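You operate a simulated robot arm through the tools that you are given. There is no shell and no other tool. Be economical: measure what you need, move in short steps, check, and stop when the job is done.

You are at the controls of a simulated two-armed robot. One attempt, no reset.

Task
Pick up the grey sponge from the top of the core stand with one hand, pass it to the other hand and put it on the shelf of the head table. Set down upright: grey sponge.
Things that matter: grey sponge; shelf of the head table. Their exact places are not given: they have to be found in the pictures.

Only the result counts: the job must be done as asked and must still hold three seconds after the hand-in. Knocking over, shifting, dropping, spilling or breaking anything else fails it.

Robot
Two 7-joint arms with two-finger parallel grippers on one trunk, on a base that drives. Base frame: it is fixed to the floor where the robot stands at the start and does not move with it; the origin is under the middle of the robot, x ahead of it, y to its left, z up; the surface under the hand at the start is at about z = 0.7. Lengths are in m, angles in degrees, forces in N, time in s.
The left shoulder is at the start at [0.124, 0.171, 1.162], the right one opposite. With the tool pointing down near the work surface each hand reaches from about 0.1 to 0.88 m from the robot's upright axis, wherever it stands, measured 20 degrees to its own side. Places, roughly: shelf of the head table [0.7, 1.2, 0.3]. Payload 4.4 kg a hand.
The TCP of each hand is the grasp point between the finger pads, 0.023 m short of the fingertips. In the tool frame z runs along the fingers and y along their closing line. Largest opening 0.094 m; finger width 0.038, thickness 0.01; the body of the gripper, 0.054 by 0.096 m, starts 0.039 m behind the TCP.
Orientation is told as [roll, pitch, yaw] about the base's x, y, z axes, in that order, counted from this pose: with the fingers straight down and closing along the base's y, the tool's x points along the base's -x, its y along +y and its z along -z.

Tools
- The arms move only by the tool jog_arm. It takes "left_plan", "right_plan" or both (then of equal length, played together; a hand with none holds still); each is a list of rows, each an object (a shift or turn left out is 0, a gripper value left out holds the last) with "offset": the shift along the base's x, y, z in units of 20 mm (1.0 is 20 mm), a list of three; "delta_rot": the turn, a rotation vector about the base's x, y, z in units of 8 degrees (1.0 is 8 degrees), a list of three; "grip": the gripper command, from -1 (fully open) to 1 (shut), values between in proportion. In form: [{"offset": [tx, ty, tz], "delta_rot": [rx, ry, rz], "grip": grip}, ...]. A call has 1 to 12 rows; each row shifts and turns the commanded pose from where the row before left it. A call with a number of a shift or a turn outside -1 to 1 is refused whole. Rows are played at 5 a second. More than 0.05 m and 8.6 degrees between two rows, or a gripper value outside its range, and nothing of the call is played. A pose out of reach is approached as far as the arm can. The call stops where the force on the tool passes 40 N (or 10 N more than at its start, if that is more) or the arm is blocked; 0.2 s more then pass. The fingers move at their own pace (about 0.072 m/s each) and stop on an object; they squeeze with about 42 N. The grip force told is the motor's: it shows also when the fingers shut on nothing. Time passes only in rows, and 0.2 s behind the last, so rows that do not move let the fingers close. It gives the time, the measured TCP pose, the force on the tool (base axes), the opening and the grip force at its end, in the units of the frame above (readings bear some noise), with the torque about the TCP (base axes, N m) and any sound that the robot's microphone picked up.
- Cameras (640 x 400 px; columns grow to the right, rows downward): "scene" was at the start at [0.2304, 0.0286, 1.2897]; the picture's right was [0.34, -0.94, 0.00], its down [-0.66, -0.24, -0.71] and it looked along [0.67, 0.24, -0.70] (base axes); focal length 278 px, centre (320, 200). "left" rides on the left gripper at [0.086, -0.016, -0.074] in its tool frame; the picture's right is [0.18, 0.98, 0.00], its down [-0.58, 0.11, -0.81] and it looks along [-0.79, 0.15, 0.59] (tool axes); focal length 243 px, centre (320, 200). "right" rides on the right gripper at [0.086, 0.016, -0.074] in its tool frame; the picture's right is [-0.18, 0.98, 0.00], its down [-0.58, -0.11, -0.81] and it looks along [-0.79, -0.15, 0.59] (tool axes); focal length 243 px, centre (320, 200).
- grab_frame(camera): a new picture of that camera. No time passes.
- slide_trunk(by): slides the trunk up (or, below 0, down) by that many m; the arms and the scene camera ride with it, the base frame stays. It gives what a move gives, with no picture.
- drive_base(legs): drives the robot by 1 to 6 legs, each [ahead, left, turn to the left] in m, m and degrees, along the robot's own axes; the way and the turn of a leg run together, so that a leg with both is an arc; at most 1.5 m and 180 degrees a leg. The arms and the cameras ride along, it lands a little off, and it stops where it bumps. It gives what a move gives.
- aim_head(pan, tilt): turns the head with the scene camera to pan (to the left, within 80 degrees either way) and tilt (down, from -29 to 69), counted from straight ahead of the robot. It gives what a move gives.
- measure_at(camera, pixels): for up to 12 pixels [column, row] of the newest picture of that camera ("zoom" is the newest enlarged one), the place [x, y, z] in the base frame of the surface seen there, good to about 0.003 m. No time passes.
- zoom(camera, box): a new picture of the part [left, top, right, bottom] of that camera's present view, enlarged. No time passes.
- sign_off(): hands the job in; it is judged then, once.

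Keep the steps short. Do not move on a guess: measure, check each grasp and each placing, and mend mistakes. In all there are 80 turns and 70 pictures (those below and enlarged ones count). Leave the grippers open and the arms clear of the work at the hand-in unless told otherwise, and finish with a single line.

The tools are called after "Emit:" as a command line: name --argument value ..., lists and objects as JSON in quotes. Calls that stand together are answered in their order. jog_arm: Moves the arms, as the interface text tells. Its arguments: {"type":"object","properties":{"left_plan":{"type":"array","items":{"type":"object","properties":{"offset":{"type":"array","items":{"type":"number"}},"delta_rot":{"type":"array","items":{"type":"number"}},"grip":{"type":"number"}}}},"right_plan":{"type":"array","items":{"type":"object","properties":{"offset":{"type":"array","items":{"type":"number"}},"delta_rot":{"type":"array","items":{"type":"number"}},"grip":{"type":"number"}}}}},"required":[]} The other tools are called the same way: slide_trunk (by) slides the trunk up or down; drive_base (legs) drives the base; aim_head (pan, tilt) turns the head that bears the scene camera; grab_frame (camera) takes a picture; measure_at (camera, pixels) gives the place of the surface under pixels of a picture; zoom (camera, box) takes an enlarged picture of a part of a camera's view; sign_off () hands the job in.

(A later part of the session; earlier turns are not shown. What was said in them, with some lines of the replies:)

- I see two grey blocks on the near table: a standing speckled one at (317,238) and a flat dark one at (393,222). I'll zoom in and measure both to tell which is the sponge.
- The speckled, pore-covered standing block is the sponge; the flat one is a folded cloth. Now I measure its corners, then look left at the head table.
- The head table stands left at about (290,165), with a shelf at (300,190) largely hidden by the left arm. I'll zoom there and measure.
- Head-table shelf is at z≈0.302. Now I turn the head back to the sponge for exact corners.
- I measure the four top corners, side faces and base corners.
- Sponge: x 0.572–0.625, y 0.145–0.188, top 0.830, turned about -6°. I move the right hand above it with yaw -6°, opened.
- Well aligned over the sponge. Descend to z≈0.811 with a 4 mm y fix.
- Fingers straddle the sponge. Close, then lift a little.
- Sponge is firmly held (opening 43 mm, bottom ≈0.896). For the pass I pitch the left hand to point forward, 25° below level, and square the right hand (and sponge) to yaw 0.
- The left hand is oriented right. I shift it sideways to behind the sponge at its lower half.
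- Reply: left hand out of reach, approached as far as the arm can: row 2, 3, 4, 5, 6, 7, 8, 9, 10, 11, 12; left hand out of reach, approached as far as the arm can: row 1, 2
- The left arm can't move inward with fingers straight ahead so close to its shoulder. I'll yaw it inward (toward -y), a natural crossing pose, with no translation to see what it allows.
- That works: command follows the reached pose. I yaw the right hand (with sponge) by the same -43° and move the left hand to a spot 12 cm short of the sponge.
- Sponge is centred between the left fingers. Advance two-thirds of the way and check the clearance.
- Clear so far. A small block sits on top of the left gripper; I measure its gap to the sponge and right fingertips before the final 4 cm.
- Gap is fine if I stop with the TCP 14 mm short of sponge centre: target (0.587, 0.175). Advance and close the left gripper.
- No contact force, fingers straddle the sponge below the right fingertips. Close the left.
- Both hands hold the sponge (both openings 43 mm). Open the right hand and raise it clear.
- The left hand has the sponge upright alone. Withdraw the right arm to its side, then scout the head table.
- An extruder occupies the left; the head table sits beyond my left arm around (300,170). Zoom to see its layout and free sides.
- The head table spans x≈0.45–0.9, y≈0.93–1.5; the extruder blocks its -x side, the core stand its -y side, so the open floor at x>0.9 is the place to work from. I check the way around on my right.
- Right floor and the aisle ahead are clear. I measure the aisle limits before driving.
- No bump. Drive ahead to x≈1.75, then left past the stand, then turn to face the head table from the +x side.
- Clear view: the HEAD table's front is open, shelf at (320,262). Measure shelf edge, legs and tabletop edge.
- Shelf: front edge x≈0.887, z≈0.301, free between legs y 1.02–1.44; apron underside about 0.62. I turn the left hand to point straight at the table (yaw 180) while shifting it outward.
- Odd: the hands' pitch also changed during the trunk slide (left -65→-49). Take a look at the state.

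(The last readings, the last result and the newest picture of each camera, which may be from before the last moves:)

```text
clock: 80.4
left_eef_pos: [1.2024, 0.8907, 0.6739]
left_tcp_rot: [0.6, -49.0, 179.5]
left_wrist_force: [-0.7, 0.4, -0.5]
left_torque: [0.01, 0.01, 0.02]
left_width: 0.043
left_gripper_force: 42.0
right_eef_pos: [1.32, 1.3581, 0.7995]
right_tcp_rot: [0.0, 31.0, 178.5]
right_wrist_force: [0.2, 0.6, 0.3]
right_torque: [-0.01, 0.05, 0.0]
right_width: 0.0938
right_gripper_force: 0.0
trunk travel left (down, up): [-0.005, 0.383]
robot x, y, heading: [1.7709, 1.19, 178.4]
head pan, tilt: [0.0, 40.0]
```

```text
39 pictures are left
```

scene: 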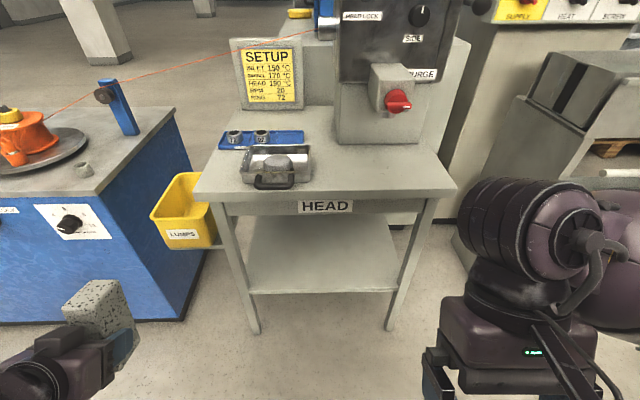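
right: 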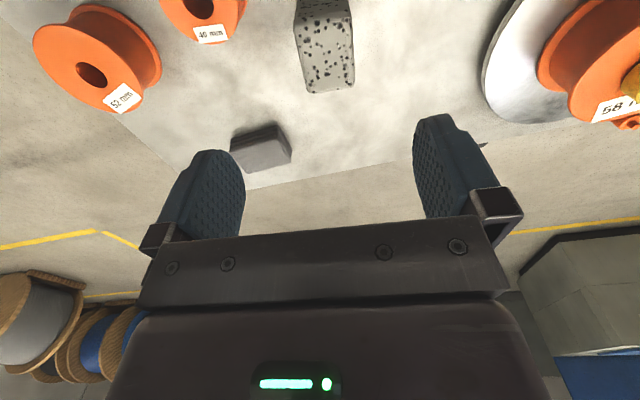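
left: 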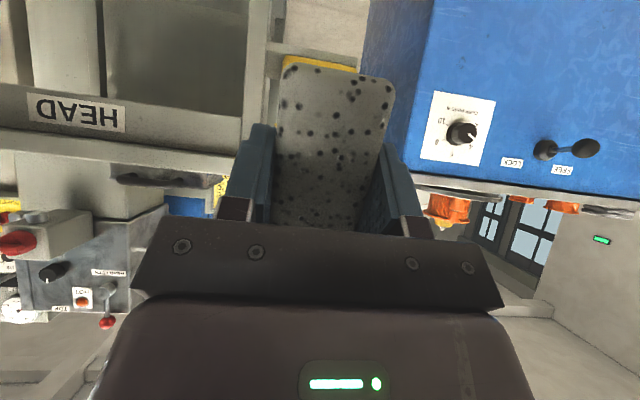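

Everything is intact. I restore the left pitch (+16°) and lower toward shelf height, while drawing the right arm back toward the body.

Emit:
jog_arm --left_plan '[{"offset": [0, 0, -1], "delta_rot": [0, 1, 0]}, {"offset": [0, 0, -1], "delta_rot": [0, 0.98, 0]}, {"offset": [0, 0, -1]}, {"offset": [0, 0, -1]}, {"offset": [0, 0, -1]}, {"offset": [0, 0, -1]}, {"offset": [0, 0, -1]}, {"offset": [0, 0, -1]}, {"offset": [0, 0, -1]}, {"offset": [0, 0, -1]}]' --right_plan '[{"offset": [0.8, 0, 1]}, {"offset": [0.8, 0, 1]}, {"offset": [0.8, 0, 1]}, {"offset": [0.8, 0, 1]}, {"offset": [0.8, 0, 1]}, {"offset": [0.8, 0, 1]}, {"offset": [0.8, 0, 0]}, {"offset": [0.8, 0, 0]}, {}, {}]'

```text
clock: 82.6
left_eef_pos: [1.2024, 0.8903, 0.471]
left_tcp_rot: [0.9, -64.8, 179.2]
left_wrist_force: [0.0, -0.6, -0.1]
left_torque: [-0.03, -0.01, -0.01]
left_width: 0.0431
left_gripper_force: 42.3
right_eef_pos: [1.3166, 1.3556, 0.8436]
right_tcp_rot: [0.1, 31.2, 178.6]
right_wrist_force: [-0.4, 0.2, 0.5]
right_torque: [-0.03, 0.01, 0.02]
right_width: 0.094
right_gripper_force: 0.0
right hand out of reach, approached as far as the arm can: row 1, 2, 3, 4, 5, 6, 7, 8
trunk travel left (down, up): [-0.005, 0.383]
robot x, y, heading: [1.7699, 1.1934, 178.6]
head pan, tilt: [0.0, 40.0]
```

Left arm is fine. Restore the right hand's vertical pose and raise it; lower the left further to z≈0.37.

Emit:
jog_arm --left_plan '[{"offset": [0, 0, -1]}, {"offset": [0, 0, -1]}, {"offset": [0, 0, -1]}, {"offset": [0, 0, -1]}, {"offset": [0, 0, -0.8], "delta_rot": [0, 0, 0.1]}, {}, {}, {}, {}, {}]' --right_plan '[{"delta_rot": [0, 0.78, 0]}, {"delta_rot": [0, 0.78, 0]}, {"delta_rot": [0, 0.78, 0]}, {"delta_rot": [0, 0.78, 0]}, {"delta_rot": [0, 0.78, 0]}, {"offset": [0.5, 0, 1]}, {"offset": [0.5, 0, 1]}, {"offset": [0.5, 0, 1]}, {"offset": [0.5, 0, 1]}, {"offset": [0.5, 0, 1]}]'

Emit:
grab_frame --camera "scene"

```text
clock: 84.3
left_eef_pos: [1.203, 0.8758, 0.3752]
left_tcp_rot: [3.9, -64.5, 177.5]
left_wrist_force: [-0.5, 0.1, -0.9]
left_torque: [0.0, -0.03, 0.01]
left_width: 0.0431
left_gripper_force: 41.9
right_eef_pos: [1.3314, 1.2396, 0.9641]
right_tcp_rot: [-0.2, 2.6, 178.2]
right_wrist_force: [-6.4, 0.5, -13.7]
right_torque: [0.25, 0.43, -0.1]
right_width: 0.0941
right_gripper_force: 0.0
right hand out of reach, approached as far as the arm can: row 1, 2, 3, 4, 5
trunk travel left (down, up): [-0.005, 0.383]
robot x, y, heading: [1.7702, 1.1957, 178.7]
head pan, tilt: [0.0, 40.0]
stopped in row 8 (right hand): the force on the tool passed its limit at 118 N (the readings are from after the stop); the commanded pose is now the measured one
```

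```text
38 pictures are left
```

scene: 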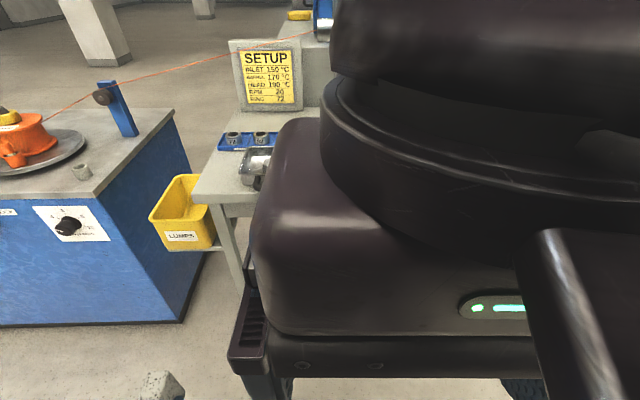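

The right hand bumped my own head area and stopped. I ease it forward and to the right, away from the head; the left holds still.

Emit:
jog_arm --right_plan '[{"offset": [-0.5, 0.5, -0.5]}, {"offset": [-0.5, 0.8, -0.5]}, {"offset": [-0.3, 1, -0.5]}, {"offset": [0, 1, -0.5]}, {"offset": [0, 1, 0]}, {"offset": [0, 1, 0]}, {"offset": [0, 1, 0]}, {"offset": [0, 1, 0]}]'

Emit:
grab_frame --camera "scene"

```text
clock: 86.1
left_eef_pos: [1.2033, 0.8772, 0.3753]
left_tcp_rot: [3.6, -64.6, 178.0]
left_wrist_force: [-0.1, -0.4, -0.3]
left_torque: [0.01, 0.0, -0.02]
left_width: 0.0431
left_gripper_force: 41.8
right_eef_pos: [1.3114, 1.2643, 0.9479]
right_tcp_rot: [-0.1, 2.9, 178.3]
right_wrist_force: [0.4, -0.6, -0.4]
right_torque: [-0.04, 0.02, 0.03]
right_width: 0.0939
right_gripper_force: 0.1
right hand out of reach, approached as far as the arm can: row 2, 3, 4, 5, 6, 7, 8
trunk travel left (down, up): [-0.005, 0.383]
robot x, y, heading: [1.7686, 1.1943, 178.7]
head pan, tilt: [0.0, 40.0]
```

```text
37 pictures are left
```

scene: 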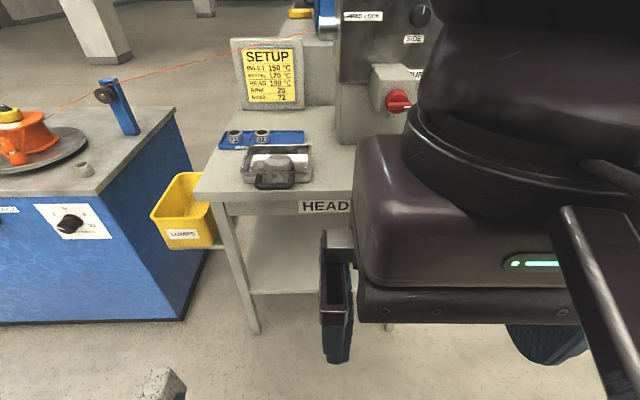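

The right hand is now clear enough of everything (it'll stay at x≈1.03 when I close in). Now correct the left hand's small tilt and extend it forward 8 cm.

Emit:
jog_arm --left_plan '[{"offset": [-1, 0, 0]}, {"offset": [-1, 0, 0]}, {"offset": [-1, 0, 0], "delta_rot": [0.1, 0, -0.08]}, {"offset": [-1, 0, 0], "delta_rot": [0.1, 0, -0.08]}, {}]'

Emit:
grab_frame --camera "left"

```text
clock: 87.3
left_eef_pos: [1.1227, 0.8789, 0.3762]
left_tcp_rot: [-0.4, -64.6, -179.8]
left_wrist_force: [0.4, 0.1, -0.7]
left_torque: [-0.01, -0.01, -0.02]
left_width: 0.043
left_gripper_force: 42.4
right_eef_pos: [1.3103, 1.2655, 0.9477]
right_tcp_rot: [0.0, 2.8, 178.1]
right_wrist_force: [-0.2, 0.5, 0.7]
right_torque: [0.0, 0.04, 0.02]
right_width: 0.0942
right_gripper_force: 0.1
trunk travel left (down, up): [-0.005, 0.383]
robot x, y, heading: [1.7675, 1.1925, 178.7]
head pan, tilt: [0.0, 40.0]
```

```text
36 pictures are left
```

left: 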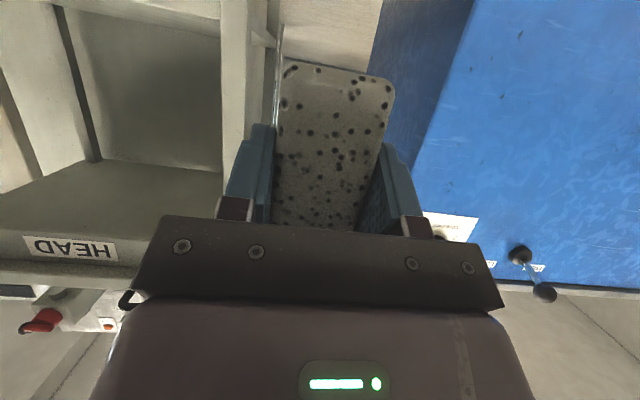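

Hand is level again. Before sidestepping right I look at what's on that side.

Emit:
aim_head --pan -45 --tilt 35

Emit:
grab_frame --camera "scene"

```text
clock: 88.4
left_eef_pos: [1.1217, 0.8787, 0.3755]
left_tcp_rot: [-0.3, -64.7, -179.8]
left_wrist_force: [0.3, -0.3, -0.5]
left_torque: [0.02, -0.01, 0.0]
left_width: 0.0431
left_gripper_force: 41.9
right_eef_pos: [1.311, 1.2659, 0.9482]
right_tcp_rot: [-0.1, 2.8, 178.2]
right_wrist_force: [0.0, -0.2, 0.4]
right_torque: [-0.01, 0.0, 0.0]
right_width: 0.0943
right_gripper_force: 0.1
trunk travel left (down, up): [-0.005, 0.383]
robot x, y, heading: [1.77, 1.1924, 178.7]
head pan, tilt: [-45.0, 35.0]
```

```text
35 pictures are left
```

scene: 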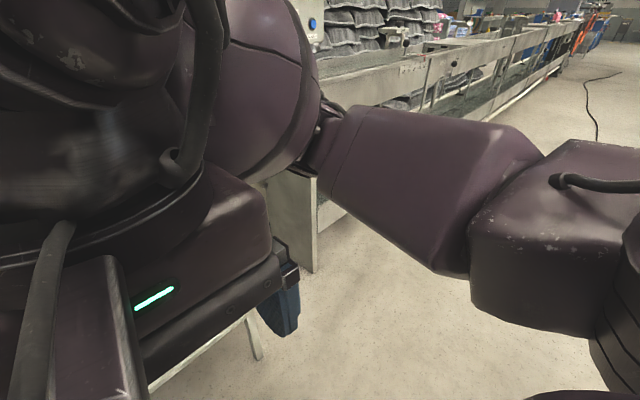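

Emit:
measure_at --camera "scene" --pixels '[[305, 265], [315, 215], [400, 70], [500, 100], [345, 75], [330, 210], [240, 310], [450, 130], [400, 150], [290, 60]]'

```text
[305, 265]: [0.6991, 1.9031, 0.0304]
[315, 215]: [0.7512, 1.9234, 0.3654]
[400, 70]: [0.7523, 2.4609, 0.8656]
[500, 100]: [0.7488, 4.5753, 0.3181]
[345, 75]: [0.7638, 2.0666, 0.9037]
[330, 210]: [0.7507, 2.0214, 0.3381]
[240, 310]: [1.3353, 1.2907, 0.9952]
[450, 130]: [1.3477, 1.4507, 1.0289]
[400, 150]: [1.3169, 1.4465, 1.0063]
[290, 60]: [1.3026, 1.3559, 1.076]
```

The line at the right stays at x<0.77, so the way is free. Sidestep 0.27 m right, then re-view.

Emit:
drive_base --legs '[[0, -0.28, 0]]'

Emit:
aim_head --pan 22 --tilt 45

Emit:
grab_frame --camera "scene"

```text
clock: 91.5
left_eef_pos: [1.1316, 1.1581, 0.377]
left_tcp_rot: [-0.3, -64.8, -179.7]
left_wrist_force: [0.0, 0.3, -0.6]
left_torque: [0.0, -0.04, -0.01]
left_width: 0.0434
left_gripper_force: 42.0
right_eef_pos: [1.3167, 1.5461, 0.9486]
right_tcp_rot: [-0.2, 2.9, 178.4]
right_wrist_force: [-0.2, 0.0, -0.1]
right_torque: [-0.03, 0.03, 0.02]
right_width: 0.0942
right_gripper_force: 0.1
trunk travel left (down, up): [-0.005, 0.383]
robot x, y, heading: [1.7791, 1.4765, 178.8]
head pan, tilt: [-45.0, 35.0]
```

```text
clock: 92.9
left_eef_pos: [1.1306, 1.1577, 0.3756]
left_tcp_rot: [-0.3, -64.7, -179.7]
left_wrist_force: [0.9, 0.7, -0.4]
left_torque: [0.03, -0.01, 0.0]
left_width: 0.0433
left_gripper_force: 42.4
right_eef_pos: [1.3177, 1.5457, 0.9481]
right_tcp_rot: [-0.1, 2.9, 178.5]
right_wrist_force: [-0.6, 0.4, 0.3]
right_torque: [-0.02, 0.02, 0.0]
right_width: 0.0941
right_gripper_force: 0.1
trunk travel left (down, up): [-0.005, 0.383]
robot x, y, heading: [1.7786, 1.4765, 178.9]
head pan, tilt: [22.0, 45.0]
```

```text
34 pictures are left
```

scene: 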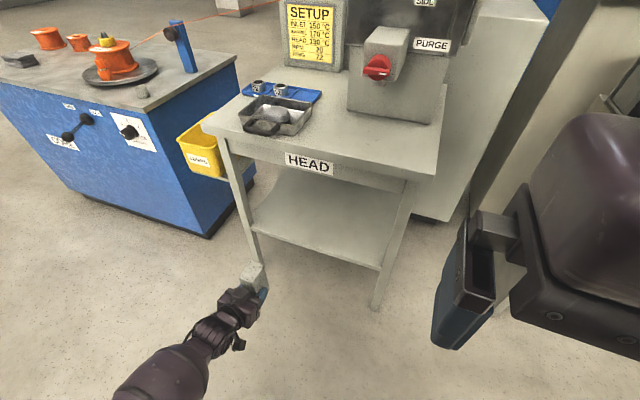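

Everything lines up: the sponge faces the opening at y≈1.158. Drive ahead 0.18 m and check again.

Emit:
drive_base --legs '[[0.18, 0, 0]]'

Emit:
zoom --camera "scene" --box '[150, 100, 470, 300]'

Emit:
grab_frame --camera "left"

```text
clock: 94.4
left_eef_pos: [0.9516, 1.1613, 0.3762]
left_tcp_rot: [-0.3, -64.6, -179.7]
left_wrist_force: [0.0, -1.2, 0.6]
left_torque: [-0.04, 0.04, 0.0]
left_width: 0.0431
left_gripper_force: 41.4
right_eef_pos: [1.1382, 1.5495, 0.9479]
right_tcp_rot: [-0.1, 2.8, 178.4]
right_wrist_force: [0.1, 0.3, -0.3]
right_torque: [-0.01, -0.02, 0.02]
right_width: 0.0938
right_gripper_force: 0.1
trunk travel left (down, up): [-0.005, 0.383]
robot x, y, heading: [1.5967, 1.481, 178.6]
head pan, tilt: [22.0, 45.0]
```

```text
2.00 times, centred on (310, 200) of scene
```

zoom: 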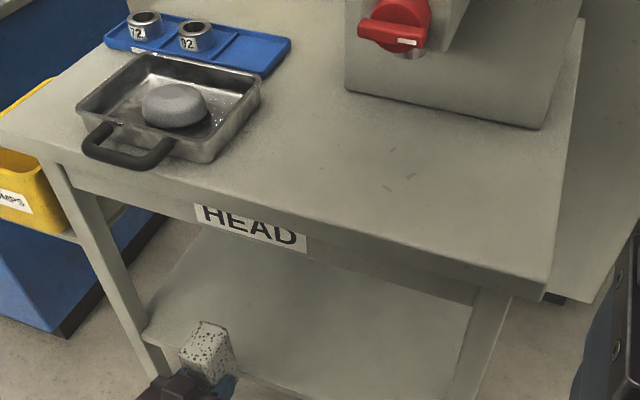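

```text
32 pictures are left
```

left: 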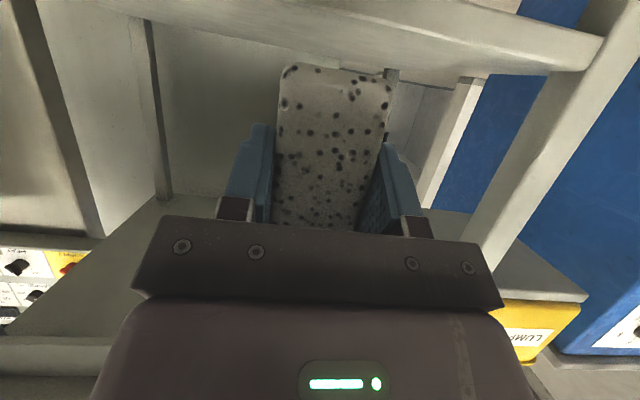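

The sponge bottom (~0.329) is above the shelf (0.301). Move the hand 11 cm in, slightly right.

Emit:
jog_arm --left_plan '[{"offset": [-0.94, 0.25, 0]}, {"offset": [-0.94, 0.25, 0]}, {"offset": [-0.94, 0.25, 0]}, {"offset": [-0.94, 0.25, 0]}, {"offset": [-0.94, 0.25, 0]}, {"offset": [-0.94, 0.25, 0]}, {}]'

Emit:
grab_frame --camera "left"

Emit:
aim_head --pan 25 --tilt 60

Emit:
grab_frame --camera "scene"

```text
clock: 96.0
left_eef_pos: [0.8446, 1.182, 0.3748]
left_tcp_rot: [0.4, -64.5, 179.7]
left_wrist_force: [0.8, 0.5, -0.4]
left_torque: [0.0, -0.01, -0.03]
left_width: 0.0431
left_gripper_force: 41.9
right_eef_pos: [1.1408, 1.5444, 0.95]
right_tcp_rot: [-0.4, 2.6, 178.3]
right_wrist_force: [0.1, 0.0, 0.0]
right_torque: [-0.06, 0.01, -0.02]
right_width: 0.094
right_gripper_force: 0.1
trunk travel left (down, up): [-0.005, 0.383]
robot x, y, heading: [1.5968, 1.4798, 178.8]
head pan, tilt: [22.0, 45.0]
```

```text
31 pictures are left
```

left: 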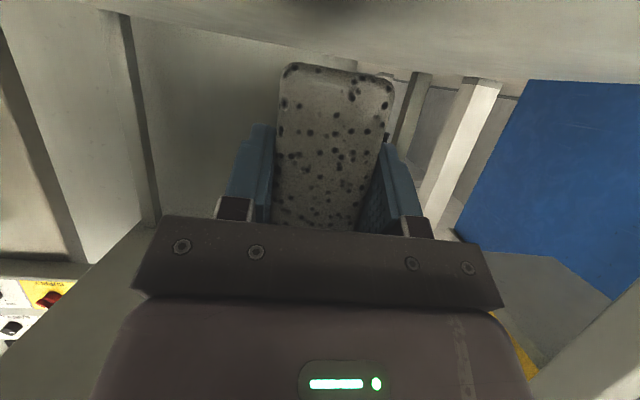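

```text
clock: 96.8
left_eef_pos: [0.8442, 1.1822, 0.3745]
left_tcp_rot: [0.5, -64.5, 179.7]
left_wrist_force: [-0.8, 0.2, -0.6]
left_torque: [0.03, -0.02, -0.01]
left_width: 0.0432
left_gripper_force: 41.9
right_eef_pos: [1.1419, 1.5465, 0.9479]
right_tcp_rot: [-0.6, 2.4, 178.5]
right_wrist_force: [16.7, -4.5, -73.8]
right_torque: [1.67, 8.84, -0.08]
right_width: 0.094
right_gripper_force: 0.1
trunk travel left (down, up): [-0.005, 0.383]
robot x, y, heading: [1.5994, 1.4789, 178.7]
head pan, tilt: [25.0, 60.0]
```

```text
30 pictures are left
```

scene: 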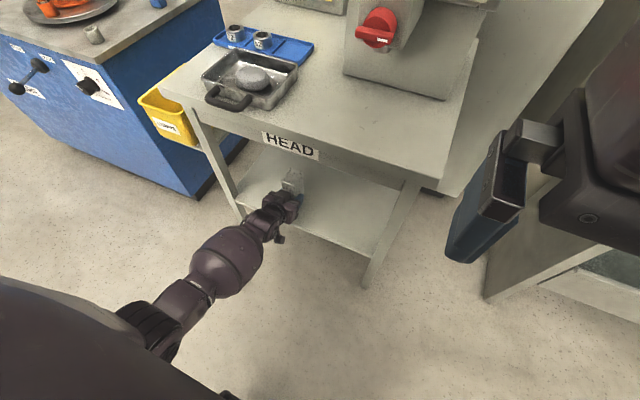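

Hand is in place over the shelf, but tilting the head presses on the right wrist (force 74 N). I lift the head back to 45° tilt and zoom to verify.

Emit:
aim_head --pan 22 --tilt 45

Emit:
zoom --camera "scene" --box '[150, 200, 350, 400]'

```text
clock: 97.5
left_eef_pos: [0.8443, 1.1829, 0.3753]
left_tcp_rot: [0.4, -64.5, 179.7]
left_wrist_force: [-0.2, -0.2, -0.5]
left_torque: [0.0, -0.01, 0.04]
left_width: 0.0431
left_gripper_force: 42.3
right_eef_pos: [1.1417, 1.5438, 0.9514]
right_tcp_rot: [-0.1, 2.6, 178.4]
right_wrist_force: [0.4, -1.0, -0.2]
right_torque: [0.01, -0.03, 0.01]
right_width: 0.0942
right_gripper_force: 0.0
trunk travel left (down, up): [-0.005, 0.383]
robot x, y, heading: [1.6008, 1.4772, 178.8]
head pan, tilt: [22.0, 45.0]
```

```text
2.00 times, centred on (250, 300) of scene
```

zoom: 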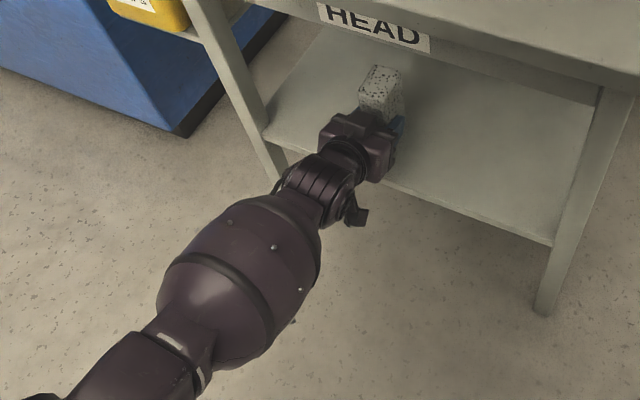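

Measure sponge top, camera housing and the shelf edge here.

Emit:
measure_at --camera "zoom" --pixels '[[380, 72], [372, 85], [395, 80], [392, 100], [356, 216], [366, 212], [420, 192], [425, 185], [500, 215], [268, 132], [430, 120]]'

```text
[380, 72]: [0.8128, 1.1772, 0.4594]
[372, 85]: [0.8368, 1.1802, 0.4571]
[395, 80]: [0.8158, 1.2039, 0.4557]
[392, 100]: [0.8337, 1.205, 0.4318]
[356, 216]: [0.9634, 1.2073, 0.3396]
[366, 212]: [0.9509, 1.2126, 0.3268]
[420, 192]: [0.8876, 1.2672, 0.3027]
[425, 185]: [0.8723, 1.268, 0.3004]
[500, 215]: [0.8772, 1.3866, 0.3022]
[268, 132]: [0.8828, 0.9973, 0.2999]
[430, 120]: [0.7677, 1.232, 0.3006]
```

Sponge bottom ≈0.328, back face ~3.5 cm inside the edge, camera outside the edge. I go 1 cm deeper and lower gently about 2.5 cm.

Emit:
jog_arm --left_plan '[{"offset": [-0.5, 0, 0]}, {"offset": [0, 0, -0.4]}, {"offset": [0, 0, -0.4]}, {"offset": [0, 0, -0.2]}, {"offset": [0, 0, -0.2]}, {}]'

Emit:
zoom --camera "scene" --box '[200, 200, 300, 300]'

```text
clock: 98.9
left_eef_pos: [0.8352, 1.1793, 0.3497]
left_tcp_rot: [0.8, -64.4, 179.4]
left_wrist_force: [0.4, 0.0, 0.1]
left_torque: [-0.03, -0.02, 0.0]
left_width: 0.0431
left_gripper_force: 41.8
right_eef_pos: [1.1401, 1.5436, 0.9503]
right_tcp_rot: [-0.6, 2.6, 178.5]
right_wrist_force: [0.0, -0.7, -0.8]
right_torque: [0.01, -0.01, 0.03]
right_width: 0.0939
right_gripper_force: 0.1
trunk travel left (down, up): [-0.005, 0.383]
robot x, y, heading: [1.598, 1.478, 178.7]
head pan, tilt: [22.0, 45.0]
```

```text
4.00 times, centred on (250, 250) of scene
```

zoom: 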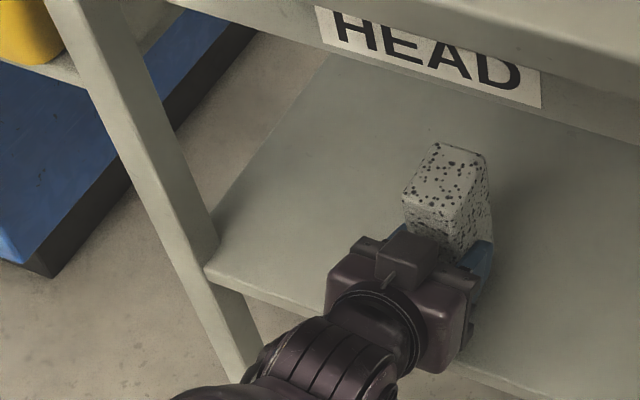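

No contact yet; lower in 1 mm steps until the force shows.

Emit:
jog_arm --left_plan '[{"offset": [0, 0, -0.06]}, {"offset": [0, 0, -0.06]}, {}]'

```text
clock: 99.7
left_eef_pos: [0.8348, 1.1792, 0.3471]
left_tcp_rot: [0.8, -64.5, 179.5]
left_wrist_force: [2.2, -0.8, 4.7]
left_torque: [0.08, 0.16, -0.02]
left_width: 0.0433
left_gripper_force: 41.8
right_eef_pos: [1.1412, 1.5441, 0.9493]
right_tcp_rot: [-0.6, 2.7, 178.4]
right_wrist_force: [0.7, -0.7, -0.2]
right_torque: [0.03, -0.01, 0.0]
right_width: 0.0942
right_gripper_force: 0.0
trunk travel left (down, up): [-0.005, 0.383]
robot x, y, heading: [1.5993, 1.4811, 178.7]
head pan, tilt: [22.0, 45.0]
```

Upward force of ~5 N: the sponge touches the shelf. Open the left gripper.

Emit:
jog_arm --left_plan '[{"grip": 0}, {"grip": -0.5}, {"grip": -1}, {"grip": -1}, {"grip": -1}]'

Emit:
grab_frame --camera "left"

```text
clock: 100.9
left_eef_pos: [0.8336, 1.1802, 0.3493]
left_tcp_rot: [0.8, -64.6, 179.5]
left_wrist_force: [-0.3, 0.8, 0.3]
left_torque: [0.02, 0.01, 0.02]
left_width: 0.0941
left_gripper_force: 0.0
right_eef_pos: [1.1407, 1.5433, 0.9505]
right_tcp_rot: [-0.5, 2.5, 178.3]
right_wrist_force: [0.6, 0.2, 1.1]
right_torque: [0.0, 0.01, -0.05]
right_width: 0.094
right_gripper_force: 0.1
trunk travel left (down, up): [-0.005, 0.383]
robot x, y, heading: [1.5985, 1.474, 178.8]
head pan, tilt: [22.0, 45.0]
```

```text
27 pictures are left
```

left: 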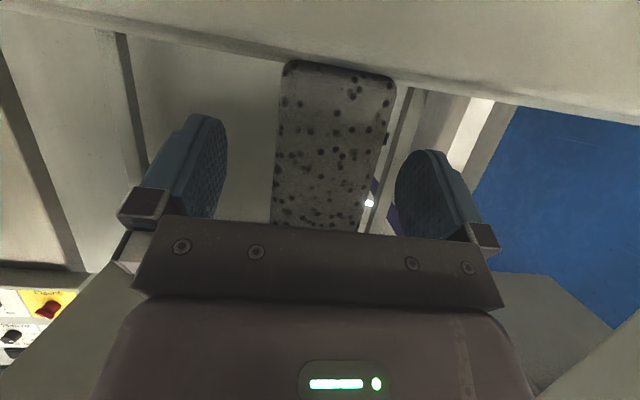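

Sponge stands between the open fingers. Back the hand straight out (+x).

Emit:
jog_arm --left_plan '[{"offset": [0.5, 0, 0]}, {"offset": [0.8, 0, 0]}, {"offset": [1, 0, 0]}, {"offset": [1, 0, 0]}, {"offset": [1, 0, 0]}, {"offset": [1, 0, 0]}]'

Emit:
drive_base --legs '[[-0.3, 0, 0]]'

Emit:
grab_frame --camera "scene"

```text
clock: 102.3
left_eef_pos: [0.9277, 1.1765, 0.3501]
left_tcp_rot: [1.7, -64.9, 178.6]
left_wrist_force: [-0.3, 0.5, -0.6]
left_torque: [0.0, 0.0, -0.01]
left_width: 0.094
left_gripper_force: 0.0
right_eef_pos: [1.1353, 1.5427, 0.9455]
right_tcp_rot: [-0.5, 3.1, 178.4]
right_wrist_force: [0.3, -0.8, -0.1]
right_torque: [-0.01, 0.03, 0.0]
right_width: 0.0943
right_gripper_force: 0.0
trunk travel left (down, up): [-0.005, 0.383]
robot x, y, heading: [1.5984, 1.4761, 179.0]
head pan, tilt: [22.0, 45.0]
```

```text
clock: 104.4
left_eef_pos: [1.2327, 1.17, 0.3488]
left_tcp_rot: [1.6, -64.8, 178.6]
left_wrist_force: [-0.9, 0.6, -0.2]
left_torque: [-0.03, 0.02, 0.01]
left_width: 0.0939
left_gripper_force: 0.1
right_eef_pos: [1.4367, 1.5367, 0.947]
right_tcp_rot: [-0.6, 3.0, 178.3]
right_wrist_force: [0.6, 0.0, -0.5]
right_torque: [0.02, 0.03, 0.0]
right_width: 0.094
right_gripper_force: 0.0
trunk travel left (down, up): [-0.005, 0.383]
robot x, y, heading: [1.9006, 1.4708, 179.0]
head pan, tilt: [22.0, 45.0]
```

```text
26 pictures are left
```

scene: 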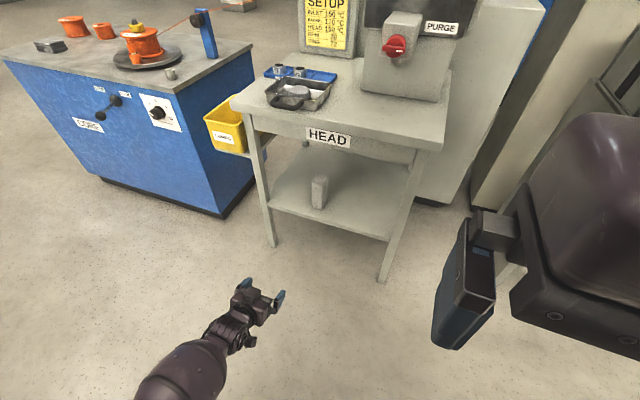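

The sponge stands upright on the shelf at (319,192), both hands are clear and open. Final close check.

Emit:
zoom --camera "scene" --box '[260, 140, 400, 250]'

Emit:
measure_at --camera "scene" --pixels '[[320, 179], [319, 203], [319, 190], [300, 200]]'

```text
3.64 times, centred on (330, 195) of scene
```

zoom: 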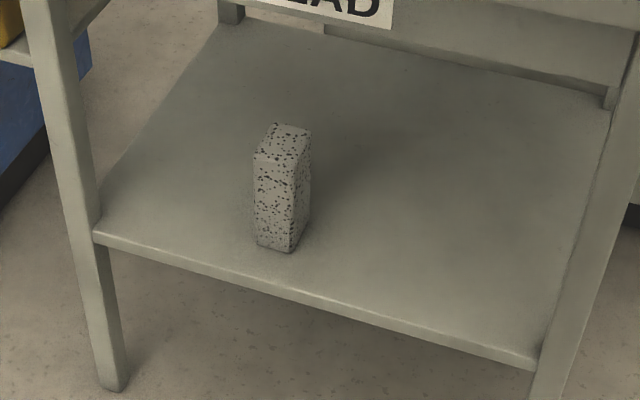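

```text
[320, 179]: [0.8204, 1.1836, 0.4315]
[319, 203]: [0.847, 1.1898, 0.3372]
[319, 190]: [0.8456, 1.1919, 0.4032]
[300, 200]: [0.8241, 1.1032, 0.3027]
```

The sponge stands upright and stable on the shelf, and nothing else has moved. Hand in.

Emit:
sign_off

```text
The job is handed in.
```

The grey sponge was picked up with the right hand, passed to the left, and now stands upright on the head table's shelf; both grippers are open and clear.
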